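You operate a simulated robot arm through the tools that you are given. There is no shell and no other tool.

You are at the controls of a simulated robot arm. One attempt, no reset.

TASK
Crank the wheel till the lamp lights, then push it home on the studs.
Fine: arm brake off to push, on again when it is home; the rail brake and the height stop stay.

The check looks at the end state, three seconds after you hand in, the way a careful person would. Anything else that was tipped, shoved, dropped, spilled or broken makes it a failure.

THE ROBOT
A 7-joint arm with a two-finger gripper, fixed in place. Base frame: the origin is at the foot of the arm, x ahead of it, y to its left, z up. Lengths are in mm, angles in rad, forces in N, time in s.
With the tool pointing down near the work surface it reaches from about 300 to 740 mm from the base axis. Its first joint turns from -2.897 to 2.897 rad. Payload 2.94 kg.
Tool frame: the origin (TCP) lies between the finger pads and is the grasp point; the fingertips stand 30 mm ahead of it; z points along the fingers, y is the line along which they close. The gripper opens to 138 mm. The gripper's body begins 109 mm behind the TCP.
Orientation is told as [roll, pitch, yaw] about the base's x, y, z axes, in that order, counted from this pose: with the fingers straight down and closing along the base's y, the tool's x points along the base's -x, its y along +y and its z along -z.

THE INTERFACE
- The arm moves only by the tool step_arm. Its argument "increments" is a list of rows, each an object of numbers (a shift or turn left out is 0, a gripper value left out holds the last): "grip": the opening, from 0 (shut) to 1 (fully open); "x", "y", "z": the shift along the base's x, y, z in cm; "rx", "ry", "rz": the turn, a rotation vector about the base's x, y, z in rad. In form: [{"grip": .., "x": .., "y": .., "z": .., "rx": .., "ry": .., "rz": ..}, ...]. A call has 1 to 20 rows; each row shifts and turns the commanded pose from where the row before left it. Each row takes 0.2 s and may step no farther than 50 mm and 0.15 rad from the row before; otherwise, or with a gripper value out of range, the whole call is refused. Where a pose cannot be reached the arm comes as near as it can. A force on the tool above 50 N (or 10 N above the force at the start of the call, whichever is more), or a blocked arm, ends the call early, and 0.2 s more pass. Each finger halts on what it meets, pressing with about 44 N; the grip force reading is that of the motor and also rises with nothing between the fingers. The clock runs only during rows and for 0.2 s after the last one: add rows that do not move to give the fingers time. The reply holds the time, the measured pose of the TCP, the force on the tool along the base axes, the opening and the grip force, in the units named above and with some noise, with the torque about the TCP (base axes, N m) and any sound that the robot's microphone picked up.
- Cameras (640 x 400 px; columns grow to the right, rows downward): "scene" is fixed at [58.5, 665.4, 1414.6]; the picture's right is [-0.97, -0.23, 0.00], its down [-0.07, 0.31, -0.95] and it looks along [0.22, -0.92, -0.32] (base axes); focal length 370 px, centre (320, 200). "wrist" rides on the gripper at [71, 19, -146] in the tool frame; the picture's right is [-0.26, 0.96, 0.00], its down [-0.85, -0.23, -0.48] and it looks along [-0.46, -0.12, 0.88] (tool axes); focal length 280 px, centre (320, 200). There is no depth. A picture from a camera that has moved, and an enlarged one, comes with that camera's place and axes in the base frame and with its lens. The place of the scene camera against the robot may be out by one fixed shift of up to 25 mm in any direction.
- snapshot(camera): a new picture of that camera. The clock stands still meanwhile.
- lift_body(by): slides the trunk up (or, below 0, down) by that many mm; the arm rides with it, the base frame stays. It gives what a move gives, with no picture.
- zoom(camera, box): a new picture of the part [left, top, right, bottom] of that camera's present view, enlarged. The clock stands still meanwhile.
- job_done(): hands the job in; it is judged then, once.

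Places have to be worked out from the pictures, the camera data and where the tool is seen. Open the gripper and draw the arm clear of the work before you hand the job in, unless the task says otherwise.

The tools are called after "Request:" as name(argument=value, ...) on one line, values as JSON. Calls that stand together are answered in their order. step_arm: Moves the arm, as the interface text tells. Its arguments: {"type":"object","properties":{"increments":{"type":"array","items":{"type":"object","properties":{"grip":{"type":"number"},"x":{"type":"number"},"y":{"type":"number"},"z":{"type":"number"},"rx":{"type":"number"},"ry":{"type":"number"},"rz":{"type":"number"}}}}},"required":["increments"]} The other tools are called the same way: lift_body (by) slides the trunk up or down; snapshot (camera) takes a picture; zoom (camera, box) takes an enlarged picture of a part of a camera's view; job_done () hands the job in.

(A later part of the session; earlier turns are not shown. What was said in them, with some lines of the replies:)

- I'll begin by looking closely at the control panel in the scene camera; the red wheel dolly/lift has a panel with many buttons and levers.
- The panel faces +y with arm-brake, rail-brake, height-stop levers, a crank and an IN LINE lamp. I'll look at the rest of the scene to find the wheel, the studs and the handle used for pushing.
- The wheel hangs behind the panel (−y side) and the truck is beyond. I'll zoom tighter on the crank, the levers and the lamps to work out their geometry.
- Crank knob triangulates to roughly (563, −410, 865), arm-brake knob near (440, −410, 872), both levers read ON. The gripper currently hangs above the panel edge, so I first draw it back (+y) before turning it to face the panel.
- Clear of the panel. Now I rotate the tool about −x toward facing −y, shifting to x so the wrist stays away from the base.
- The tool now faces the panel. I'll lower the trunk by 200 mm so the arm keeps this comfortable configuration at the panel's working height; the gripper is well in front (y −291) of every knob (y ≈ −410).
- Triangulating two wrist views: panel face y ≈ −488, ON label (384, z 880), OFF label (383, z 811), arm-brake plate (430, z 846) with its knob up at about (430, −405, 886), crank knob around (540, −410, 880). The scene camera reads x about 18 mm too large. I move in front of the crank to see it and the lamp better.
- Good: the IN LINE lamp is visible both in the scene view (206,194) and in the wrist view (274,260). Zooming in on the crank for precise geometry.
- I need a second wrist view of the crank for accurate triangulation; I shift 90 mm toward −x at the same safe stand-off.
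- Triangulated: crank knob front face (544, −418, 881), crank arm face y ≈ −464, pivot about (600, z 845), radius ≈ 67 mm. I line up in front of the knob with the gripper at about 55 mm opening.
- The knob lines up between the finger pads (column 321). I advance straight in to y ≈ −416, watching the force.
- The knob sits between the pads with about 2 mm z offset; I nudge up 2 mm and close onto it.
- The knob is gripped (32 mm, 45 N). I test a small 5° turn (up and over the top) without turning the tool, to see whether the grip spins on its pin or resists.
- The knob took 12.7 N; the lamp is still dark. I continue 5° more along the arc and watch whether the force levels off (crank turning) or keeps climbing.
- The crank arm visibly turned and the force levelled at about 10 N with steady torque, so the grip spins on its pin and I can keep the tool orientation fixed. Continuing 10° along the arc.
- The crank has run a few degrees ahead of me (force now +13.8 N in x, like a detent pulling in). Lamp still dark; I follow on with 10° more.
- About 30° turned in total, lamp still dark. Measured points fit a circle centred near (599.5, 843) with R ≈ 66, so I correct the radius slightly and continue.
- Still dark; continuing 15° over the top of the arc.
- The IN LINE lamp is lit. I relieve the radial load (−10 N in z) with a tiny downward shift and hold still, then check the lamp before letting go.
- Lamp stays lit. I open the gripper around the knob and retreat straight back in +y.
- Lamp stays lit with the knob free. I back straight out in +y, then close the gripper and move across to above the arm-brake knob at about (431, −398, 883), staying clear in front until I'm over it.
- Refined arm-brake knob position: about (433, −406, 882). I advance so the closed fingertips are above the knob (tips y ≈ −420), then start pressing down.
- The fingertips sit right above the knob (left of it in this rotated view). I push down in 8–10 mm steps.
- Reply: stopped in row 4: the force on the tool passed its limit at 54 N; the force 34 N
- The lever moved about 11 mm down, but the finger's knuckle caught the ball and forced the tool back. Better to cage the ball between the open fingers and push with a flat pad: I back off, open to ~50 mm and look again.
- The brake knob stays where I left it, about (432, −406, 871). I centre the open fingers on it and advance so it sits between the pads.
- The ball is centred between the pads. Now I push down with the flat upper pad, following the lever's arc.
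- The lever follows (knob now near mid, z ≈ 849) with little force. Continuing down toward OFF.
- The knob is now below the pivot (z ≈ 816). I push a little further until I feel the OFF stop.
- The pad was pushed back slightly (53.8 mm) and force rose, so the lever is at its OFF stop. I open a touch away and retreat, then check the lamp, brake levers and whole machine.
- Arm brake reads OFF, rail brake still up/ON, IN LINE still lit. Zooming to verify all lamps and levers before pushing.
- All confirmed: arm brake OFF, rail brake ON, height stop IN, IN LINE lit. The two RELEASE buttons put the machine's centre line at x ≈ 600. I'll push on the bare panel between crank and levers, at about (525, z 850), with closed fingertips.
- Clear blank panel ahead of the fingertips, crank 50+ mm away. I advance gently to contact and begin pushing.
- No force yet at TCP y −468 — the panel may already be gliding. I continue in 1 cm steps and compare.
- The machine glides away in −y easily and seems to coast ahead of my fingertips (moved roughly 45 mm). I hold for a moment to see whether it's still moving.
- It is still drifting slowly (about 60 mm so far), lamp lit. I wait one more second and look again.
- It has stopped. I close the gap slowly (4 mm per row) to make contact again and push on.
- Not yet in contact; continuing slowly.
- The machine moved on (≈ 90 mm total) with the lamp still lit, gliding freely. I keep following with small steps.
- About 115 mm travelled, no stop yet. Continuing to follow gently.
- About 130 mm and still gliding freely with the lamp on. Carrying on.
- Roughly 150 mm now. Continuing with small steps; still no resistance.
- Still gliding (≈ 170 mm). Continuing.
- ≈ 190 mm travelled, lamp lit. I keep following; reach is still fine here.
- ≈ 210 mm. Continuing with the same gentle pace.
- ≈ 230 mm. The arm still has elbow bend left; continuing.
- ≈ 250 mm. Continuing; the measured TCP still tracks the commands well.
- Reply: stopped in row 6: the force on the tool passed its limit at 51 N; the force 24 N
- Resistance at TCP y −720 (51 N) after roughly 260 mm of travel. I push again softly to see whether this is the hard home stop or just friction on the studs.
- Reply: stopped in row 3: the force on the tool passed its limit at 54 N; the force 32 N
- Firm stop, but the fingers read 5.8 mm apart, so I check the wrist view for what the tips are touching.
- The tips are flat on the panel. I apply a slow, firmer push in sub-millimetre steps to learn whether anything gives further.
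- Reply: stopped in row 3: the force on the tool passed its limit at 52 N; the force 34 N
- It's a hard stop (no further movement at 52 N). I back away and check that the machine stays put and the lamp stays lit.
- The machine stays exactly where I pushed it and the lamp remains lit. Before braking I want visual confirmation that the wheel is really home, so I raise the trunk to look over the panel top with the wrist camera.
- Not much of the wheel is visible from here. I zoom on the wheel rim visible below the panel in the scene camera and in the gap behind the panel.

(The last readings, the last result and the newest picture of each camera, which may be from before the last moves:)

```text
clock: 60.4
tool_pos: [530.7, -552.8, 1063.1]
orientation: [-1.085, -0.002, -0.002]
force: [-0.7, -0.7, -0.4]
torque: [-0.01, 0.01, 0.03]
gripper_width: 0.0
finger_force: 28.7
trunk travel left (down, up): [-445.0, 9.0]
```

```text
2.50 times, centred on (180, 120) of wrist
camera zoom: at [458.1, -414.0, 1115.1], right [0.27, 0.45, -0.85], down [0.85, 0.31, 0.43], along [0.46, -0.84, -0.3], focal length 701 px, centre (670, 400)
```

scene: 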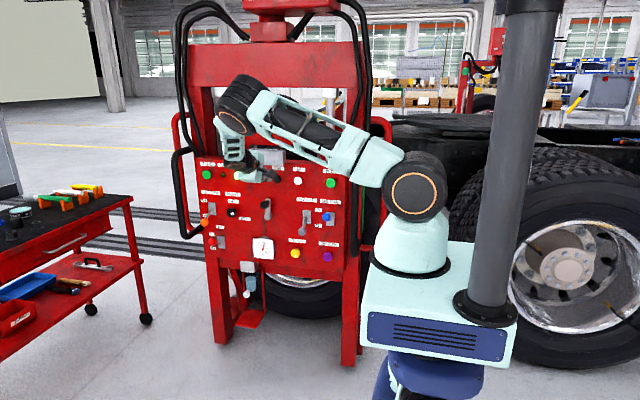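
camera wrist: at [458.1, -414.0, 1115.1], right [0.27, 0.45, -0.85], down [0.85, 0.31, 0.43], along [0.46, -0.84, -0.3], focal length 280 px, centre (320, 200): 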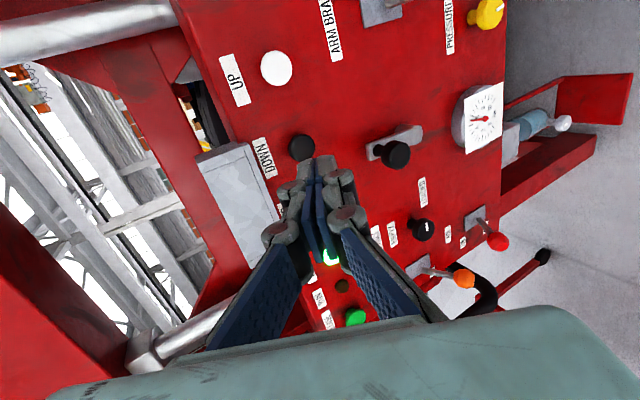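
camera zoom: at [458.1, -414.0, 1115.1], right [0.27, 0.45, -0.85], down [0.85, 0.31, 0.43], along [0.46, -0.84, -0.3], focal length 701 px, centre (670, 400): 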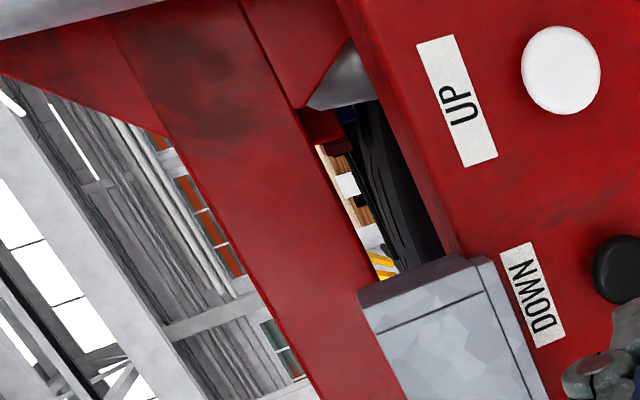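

The rim and tyre clearly moved in with the machine. For a check on depth I compare with the truck's neighbouring wheel on the right, which should lie in the same plane when ours is home.

Request:
zoom(camera="scene", box=[490, 210, 640, 390])

Request:
zoom(camera="scene", box=[230, 240, 390, 340])

```text
2.22 times, centred on (565, 300) of scene
camera zoom: at [58.5, 665.4, 1414.6], right [-0.97, -0.23, 0.0], down [-0.07, 0.31, -0.95], along [0.22, -0.92, -0.32], focal length 823 px, centre (-224, -22)
```

zoom: 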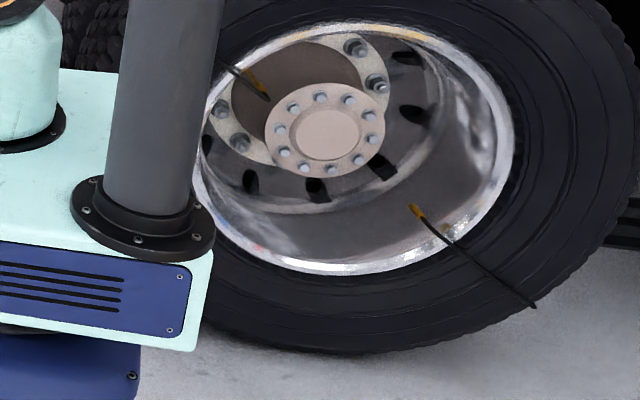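

```text
4.00 times, centred on (310, 290) of scene
camera zoom: at [58.5, 665.4, 1414.6], right [-0.97, -0.23, 0.0], down [-0.07, 0.31, -0.95], along [0.22, -0.92, -0.32], focal length 1482 px, centre (360, -160)
```

zoom: 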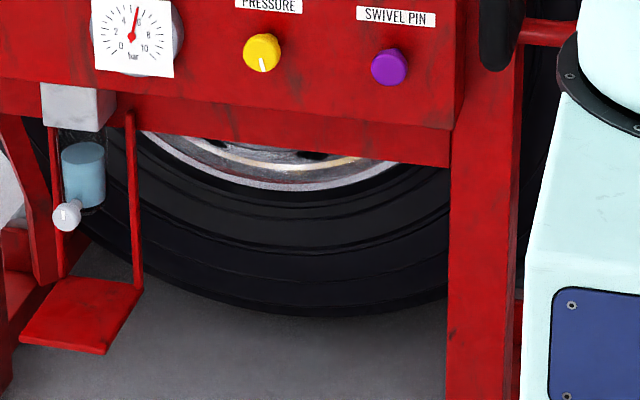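

The neighbour's wheel dish differs, so depth comparison alone isn't conclusive. A direct look at the wheel's stud holes from below the panel edge would settle it, so I turn the tool level again and lower the trunk to look under the panel.

Request:
step_arm(increments=[{"rx": -0.12}, {"rx": -0.12}, {"rx": -0.12}, {"rx": -0.12}, {"y": 2}, {}])

Request:
lift_body(by=-430)

Request:
snapshot(camera="wrist")

Request:
snapshot(camera="scene")

```text
clock: 61.8
tool_pos: [528.8, -533.1, 1062.5]
orientation: [-1.569, -0.003, -0.002]
force: [0.4, -0.3, 0.3]
torque: [0.04, 0.0, -0.01]
gripper_width: 0.1
finger_force: 28.7
trunk travel left (down, up): [-445.0, 9.0]
```

```text
refused: -430 is not a number from -400 to 400
```

```text
taken
camera wrist: at [457.2, -386.8, 1044.3], right [0.27, 0.0, -0.96], down [0.85, 0.47, 0.23], along [0.46, -0.88, 0.12], focal length 280 px, centre (320, 200)
```

wrist: 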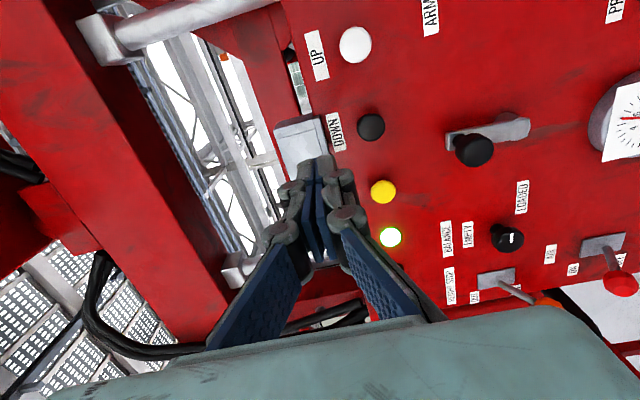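

```text
taken
```

scene: 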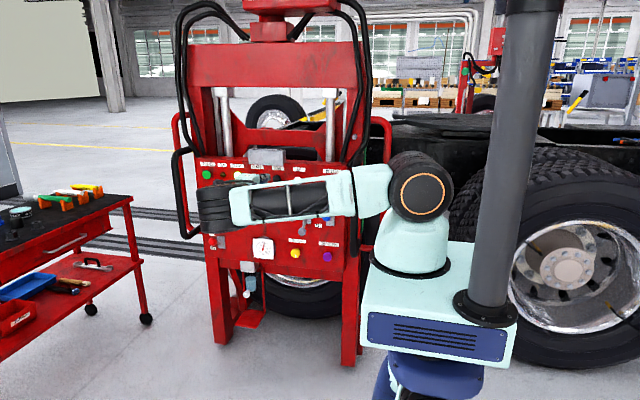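

The limit per lift is 400 mm; I lower by 390.

Request:
lift_body(by=-390)

Request:
snapshot(camera="wrist")

Request:
snapshot(camera="scene")

```text
clock: 65.5
tool_pos: [528.6, -532.8, 673.4]
orientation: [-1.568, -0.004, 0.0]
force: [0.0, -0.2, -0.3]
torque: [-0.01, -0.01, 0.02]
gripper_width: 0.0
finger_force: 28.4
trunk travel left (down, up): [-55.0, 399.0]
```

```text
taken
camera wrist: at [457.3, -387.1, 654.3], right [0.27, 0.0, -0.96], down [0.85, 0.47, 0.23], along [0.46, -0.88, 0.12], focal length 280 px, centre (320, 200)
```

wrist: 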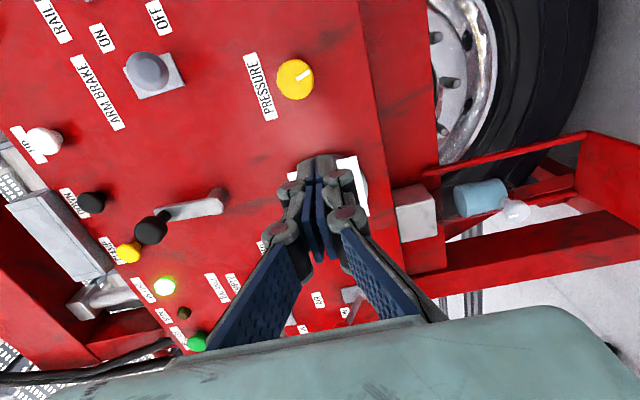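

```text
taken
```

scene: 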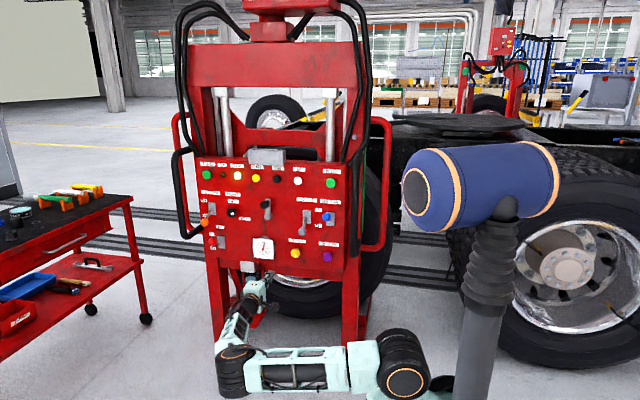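

The wheel disc is now visible past the panel's lower edge. Zooming in on it.

Request:
zoom(camera="wrist", box=[410, 0, 530, 180])

Request:
zoom(camera="scene", box=[180, 150, 360, 280])

```text
2.22 times, centred on (470, 90) of wrist
camera zoom: at [457.3, -387.1, 654.3], right [0.27, 0.0, -0.96], down [0.85, 0.47, 0.23], along [0.46, -0.88, 0.12], focal length 623 px, centre (-13, 444)
```

zoom: 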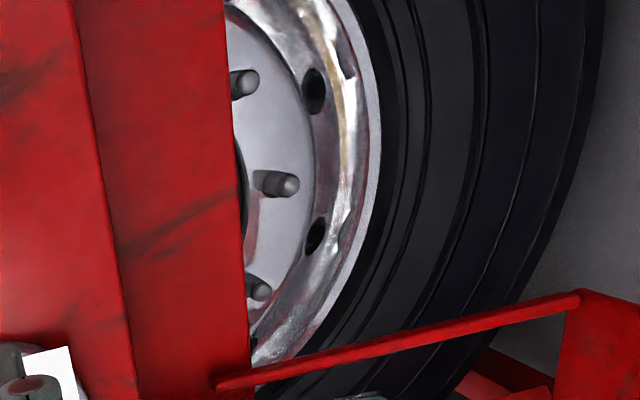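

```text
3.08 times, centred on (270, 215) of scene
camera zoom: at [58.5, 665.4, 1414.6], right [-0.97, -0.23, 0.0], down [-0.07, 0.31, -0.95], along [0.22, -0.92, -0.32], focal length 1140 px, centre (474, 154)
```

zoom: 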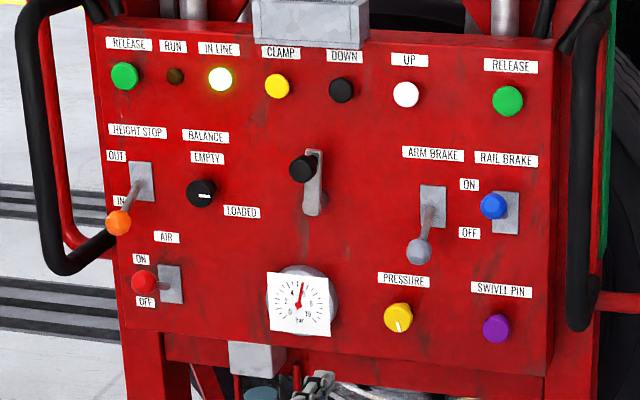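

Clear confirmation: the studs stick out through the wheel disc's holes, so the wheel is home. Everything else is unchanged (rail brake ON, height stop IN, lamp lit). Now I raise the trunk again to set the arm brake ON.

Request:
lift_body(by=170)

Request:
step_arm(increments=[{"x": -3.2, "z": -1.2, "grip": 0.4}, {"x": -3.2, "z": -1.2}, {"x": -3.2, "z": -1.2}, {}, {}])

Request:
snapshot(camera="wrist")

```text
clock: 67.4
tool_pos: [528.9, -533.5, 842.1]
orientation: [-1.566, -0.004, 0.001]
force: [0.5, 0.3, -0.2]
torque: [-0.03, -0.02, -0.01]
gripper_width: 0.0
finger_force: 28.6
trunk travel left (down, up): [-225.0, 229.0]
```

```text
clock: 68.6
tool_pos: [434.1, -533.0, 805.0]
orientation: [-1.567, -0.004, 0.0]
force: [0.3, -0.2, -0.9]
torque: [0.04, -0.02, -0.02]
gripper_width: 55.3
finger_force: 0.1
trunk travel left (down, up): [-225.0, 229.0]
```

```text
taken
camera wrist: at [363.7, -386.1, 787.2], right [0.27, 0.0, -0.96], down [0.85, 0.47, 0.23], along [0.46, -0.88, 0.12], focal length 280 px, centre (320, 200)
```

wrist: 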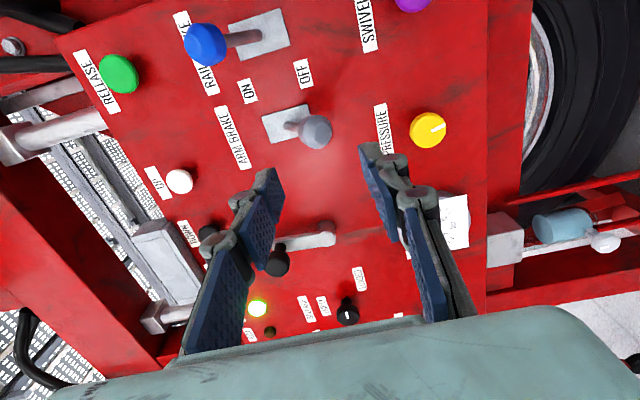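

The OFF knob sits at about (433, −667, 811), centred between the open fingers. I advance with a 3 mm upward correction until the ball is between the pads.

Request:
step_arm(increments=[{"z": 0.4, "y": -2}, {"y": -3}, {"y": -3}, {"y": -2.5}, {"y": -2}, {}])

Request:
snapshot(camera="wrist")

```text
clock: 70.0
tool_pos: [432.7, -659.1, 811.3]
orientation: [-1.568, -0.004, 0.001]
force: [0.1, 0.1, -0.1]
torque: [0.01, 0.02, -0.01]
gripper_width: 55.0
finger_force: 0.0
trunk travel left (down, up): [-225.0, 229.0]
```

```text
taken
camera wrist: at [361.0, -512.6, 793.0], right [0.26, 0.0, -0.96], down [0.85, 0.47, 0.23], along [0.46, -0.88, 0.12], focal length 280 px, centre (320, 200)
```

wrist: 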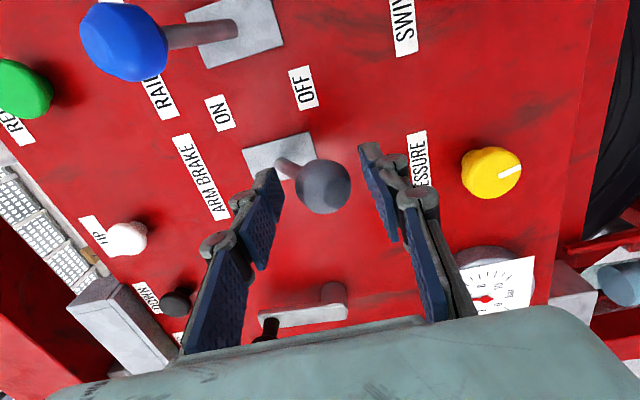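

The ball is centred between the pads. I push the lever up with the lower pad in small steps.

Request:
step_arm(increments=[{"z": 0.6}, {"z": 0.6}, {"z": 0.6}, {"z": 0.6}, {"z": 0.6}, {"z": 0.6}, {"z": 0.6}, {}])

Request:
snapshot(camera="wrist")

```text
clock: 71.8
tool_pos: [431.8, -659.8, 852.5]
orientation: [-1.57, -0.002, -0.002]
force: [0.4, -0.1, -0.3]
torque: [-0.05, 0.03, -0.03]
gripper_width: 55.2
finger_force: 0.1
trunk travel left (down, up): [-225.0, 229.0]
```

```text
taken
camera wrist: at [361.0, -512.5, 834.7], right [0.27, 0.0, -0.96], down [0.85, 0.47, 0.23], along [0.46, -0.88, 0.12], focal length 280 px, centre (320, 200)
```

wrist: 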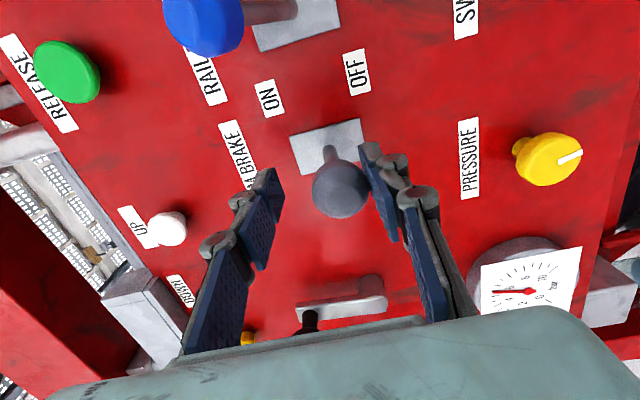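

The lever follows smoothly and is at mid-travel with no reaction on the tool. Continuing upward with a slight inward (−y) bias so nothing drags the machine outward.

Request:
step_arm(increments=[{"z": 0.6, "y": -0.1}, {"z": 0.6, "y": -0.2}, {"z": 0.6, "y": -0.2}, {"z": 0.6, "y": -0.3}, {"z": 0.5, "y": -0.3}, {}])

Request:
snapshot(camera="wrist")

```text
clock: 73.2
tool_pos: [432.7, -671.0, 881.5]
orientation: [-1.568, -0.002, 0.0]
force: [-1.1, 2.1, -1.8]
torque: [0.11, 0.02, 0.0]
gripper_width: 57.1
finger_force: 1.8
trunk travel left (down, up): [-225.0, 229.0]
```

```text
taken
camera wrist: at [361.7, -523.7, 863.1], right [0.26, 0.0, -0.96], down [0.85, 0.47, 0.23], along [0.46, -0.88, 0.12], focal length 280 px, centre (320, 200)
```

wrist: 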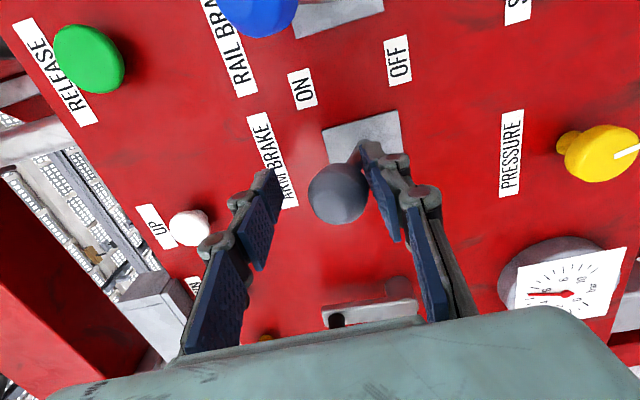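

The knob is at about z 873 with the pad starting to feel resistance; its original ON position was z ≈ 882. I push up a little further.

Request:
step_arm(increments=[{"z": 0.4}, {"z": 0.4}, {"z": 0.3}, {}])

Request:
snapshot(camera="wrist")

Request:
zoom(camera="scene", box=[180, 150, 360, 280])

```text
clock: 74.2
tool_pos: [432.4, -669.5, 891.5]
orientation: [-1.567, -0.002, -0.003]
force: [-0.5, 5.1, -10.2]
torque: [0.42, 0.06, 0.0]
gripper_width: 62.3
finger_force: 5.3
trunk travel left (down, up): [-225.0, 229.0]
```

```text
taken
camera wrist: at [361.4, -523.4, 873.4], right [0.26, 0.0, -0.96], down [0.85, 0.47, 0.23], along [0.46, -0.88, 0.12], focal length 280 px, centre (320, 200)
```

wrist: 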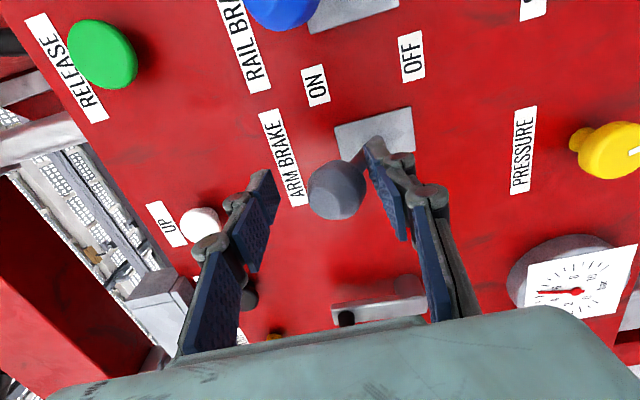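

```text
3.08 times, centred on (270, 215) of scene
camera zoom: at [58.5, 665.4, 1414.6], right [-0.97, -0.23, 0.0], down [-0.07, 0.31, -0.95], along [0.22, -0.92, -0.32], focal length 1140 px, centre (474, 154)
```

zoom: 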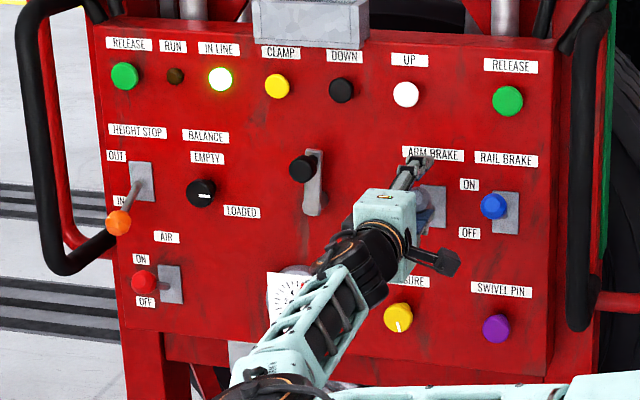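

The knob is back at z ≈ 882, its original ON position, with the force rising against the stop. I ease off and retreat straight out.

Request:
step_arm(increments=[{"z": -0.4}, {"z": -0.4}, {}, {"y": 2}, {"y": 4}, {"y": 4}, {"y": 4}, {}])

Request:
snapshot(camera="wrist")

Request:
zoom(camera="scene", box=[180, 150, 360, 280])

```text
clock: 76.0
tool_pos: [430.4, -529.0, 886.6]
orientation: [-1.569, -0.003, -0.001]
force: [-0.2, 0.0, -0.4]
torque: [0.0, 0.05, 0.03]
gripper_width: 55.4
finger_force: 0.0
trunk travel left (down, up): [-225.0, 229.0]
```

```text
taken
camera wrist: at [359.7, -382.2, 868.0], right [0.26, 0.0, -0.96], down [0.85, 0.47, 0.23], along [0.46, -0.88, 0.12], focal length 280 px, centre (320, 200)
```

wrist: 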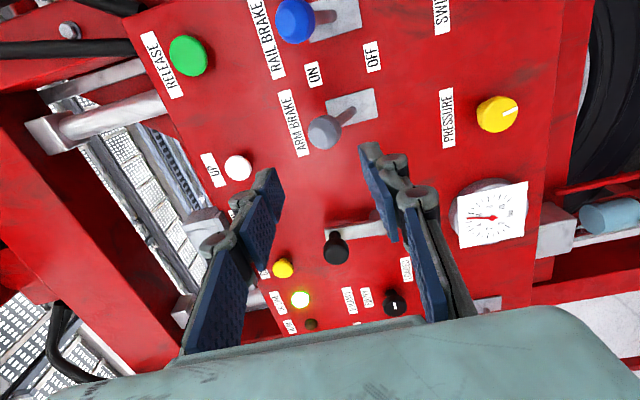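

```text
3.08 times, centred on (270, 215) of scene
camera zoom: at [58.5, 665.4, 1414.6], right [-0.97, -0.23, 0.0], down [-0.07, 0.31, -0.95], along [0.22, -0.92, -0.32], focal length 1140 px, centre (474, 154)
```

zoom: 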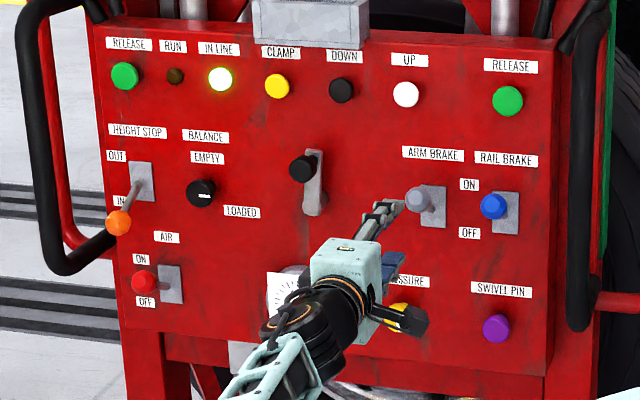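

Arm brake knob is back up at (432, −663, 884) = ON, matching the rail brake; the machine hasn't shifted and IN LINE stays lit. I open the gripper and draw the arm well clear.

Request:
step_arm(increments=[{"y": 4}, {"y": 4}, {"y": 4}, {"y": 4}, {"y": 4, "grip": 0.6}, {"y": 3, "z": 1}, {}, {}])

Request:
snapshot(camera="scene")

Request:
zoom(camera="scene", box=[180, 150, 360, 280])

Request:
snapshot(camera="wrist")

```text
clock: 77.8
tool_pos: [430.1, -300.2, 893.2]
orientation: [-1.567, -0.004, -0.001]
force: [-0.7, 0.5, 0.4]
torque: [0.01, 0.01, 0.0]
gripper_width: 82.7
finger_force: 0.1
trunk travel left (down, up): [-225.0, 229.0]
```

```text
taken
```

scene: 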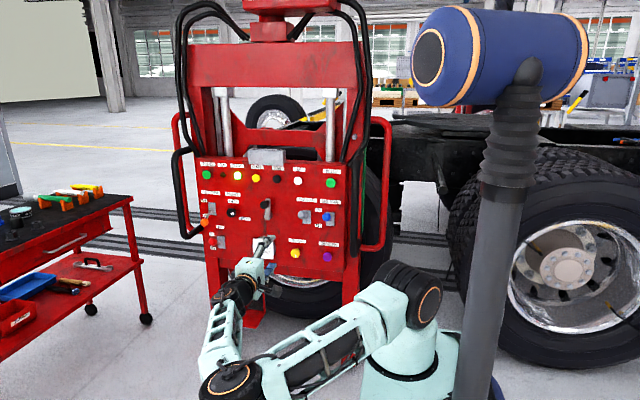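

```text
3.08 times, centred on (270, 215) of scene
camera zoom: at [58.5, 665.4, 1414.6], right [-0.97, -0.23, 0.0], down [-0.07, 0.31, -0.95], along [0.22, -0.92, -0.32], focal length 1140 px, centre (474, 154)
```

zoom: 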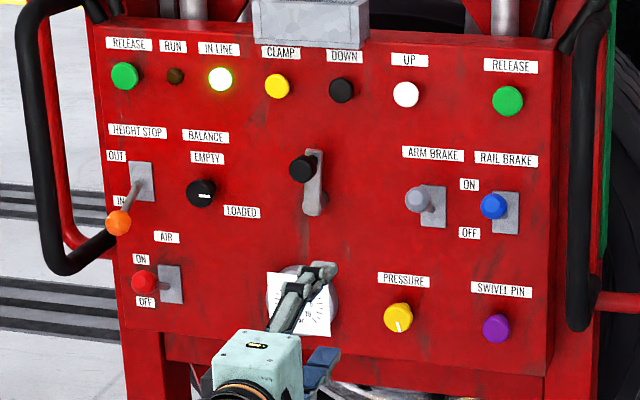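

```text
taken
camera wrist: at [359.5, -153.3, 874.7], right [0.27, 0.0, -0.96], down [0.85, 0.47, 0.23], along [0.46, -0.88, 0.12], focal length 280 px, centre (320, 200)
```

wrist: 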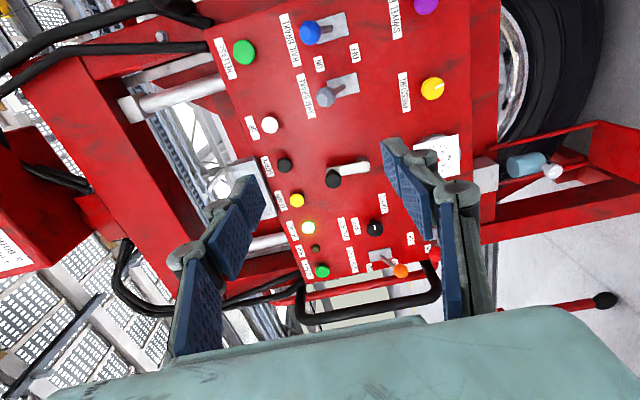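

All states are as asked: IN LINE lit, arm brake ON, rail brake ON, height stop IN, machine at the home stop. One last look at the studs from here.

Request:
zoom(camera="wrist", box=[470, 0, 570, 160])

Request:
zoom(camera="wrist", box=[280, 0, 400, 120])

```text
2.50 times, centred on (520, 80) of wrist
camera zoom: at [359.5, -153.3, 874.7], right [0.27, 0.0, -0.96], down [0.85, 0.47, 0.23], along [0.46, -0.88, 0.12], focal length 701 px, centre (-180, 500)
```

zoom: 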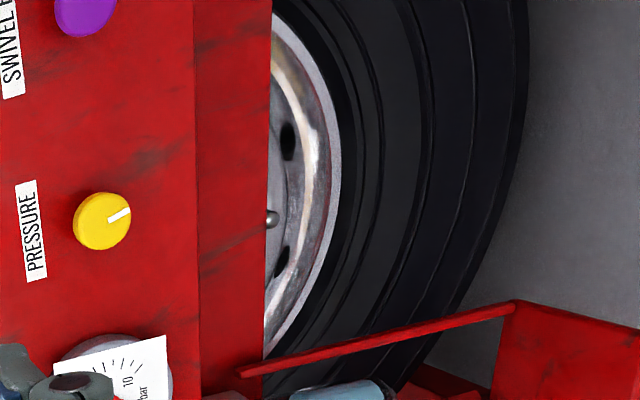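

```text
3.33 times, centred on (340, 60) of wrist
camera zoom: at [359.5, -153.3, 874.7], right [0.27, 0.0, -0.96], down [0.85, 0.47, 0.23], along [0.46, -0.88, 0.12], focal length 935 px, centre (253, 667)
```

zoom: 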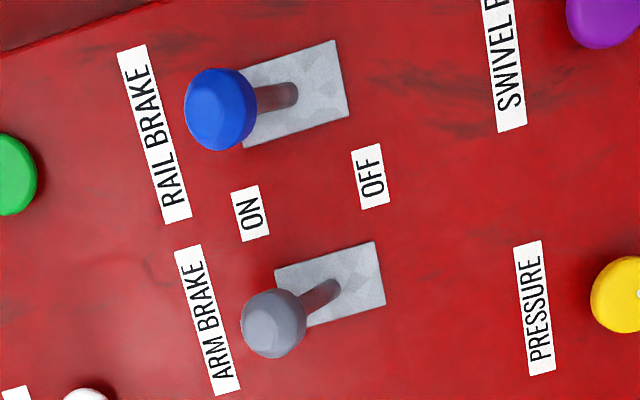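

A stud tip still shows through the wheel disc, both brake levers sit at ON, the gripper is open and the arm is clear. Handing the job in.

Request:
job_done()

```text
The job is handed in.
```

The wheel is home on the studs, the IN LINE lamp is lit, and the arm brake is back on. I have handed the job in.

- **Cranking:** the lamp came on after a bit less than a sixth of a turn of the crank. It stayed lit through the push and up to hand-in.
- **Pushing home:** with the arm brake off, I pushed on the bare panel between the crank and the brake levers. It glided about 260 mm to a hard stop, and further pushes of just over 50 N moved it no more. Looking under the panel, I could see the studs sticking out through the holes in the wheel disc.
- **Brakes and stop:** the arm brake went back to ON once the wheel was home, and the machine did not shift. I did not touch the rail brake or the height stop; they are still ON and IN.
- **Snag:** on my first try at the arm brake lever, a gripper knuckle caught on its ball and the move stopped at 54 N. I backed off and moved the lever by caging the ball between the open fingers. I saw no damage.

The gripper is open and the arm is drawn back clear of the machine.
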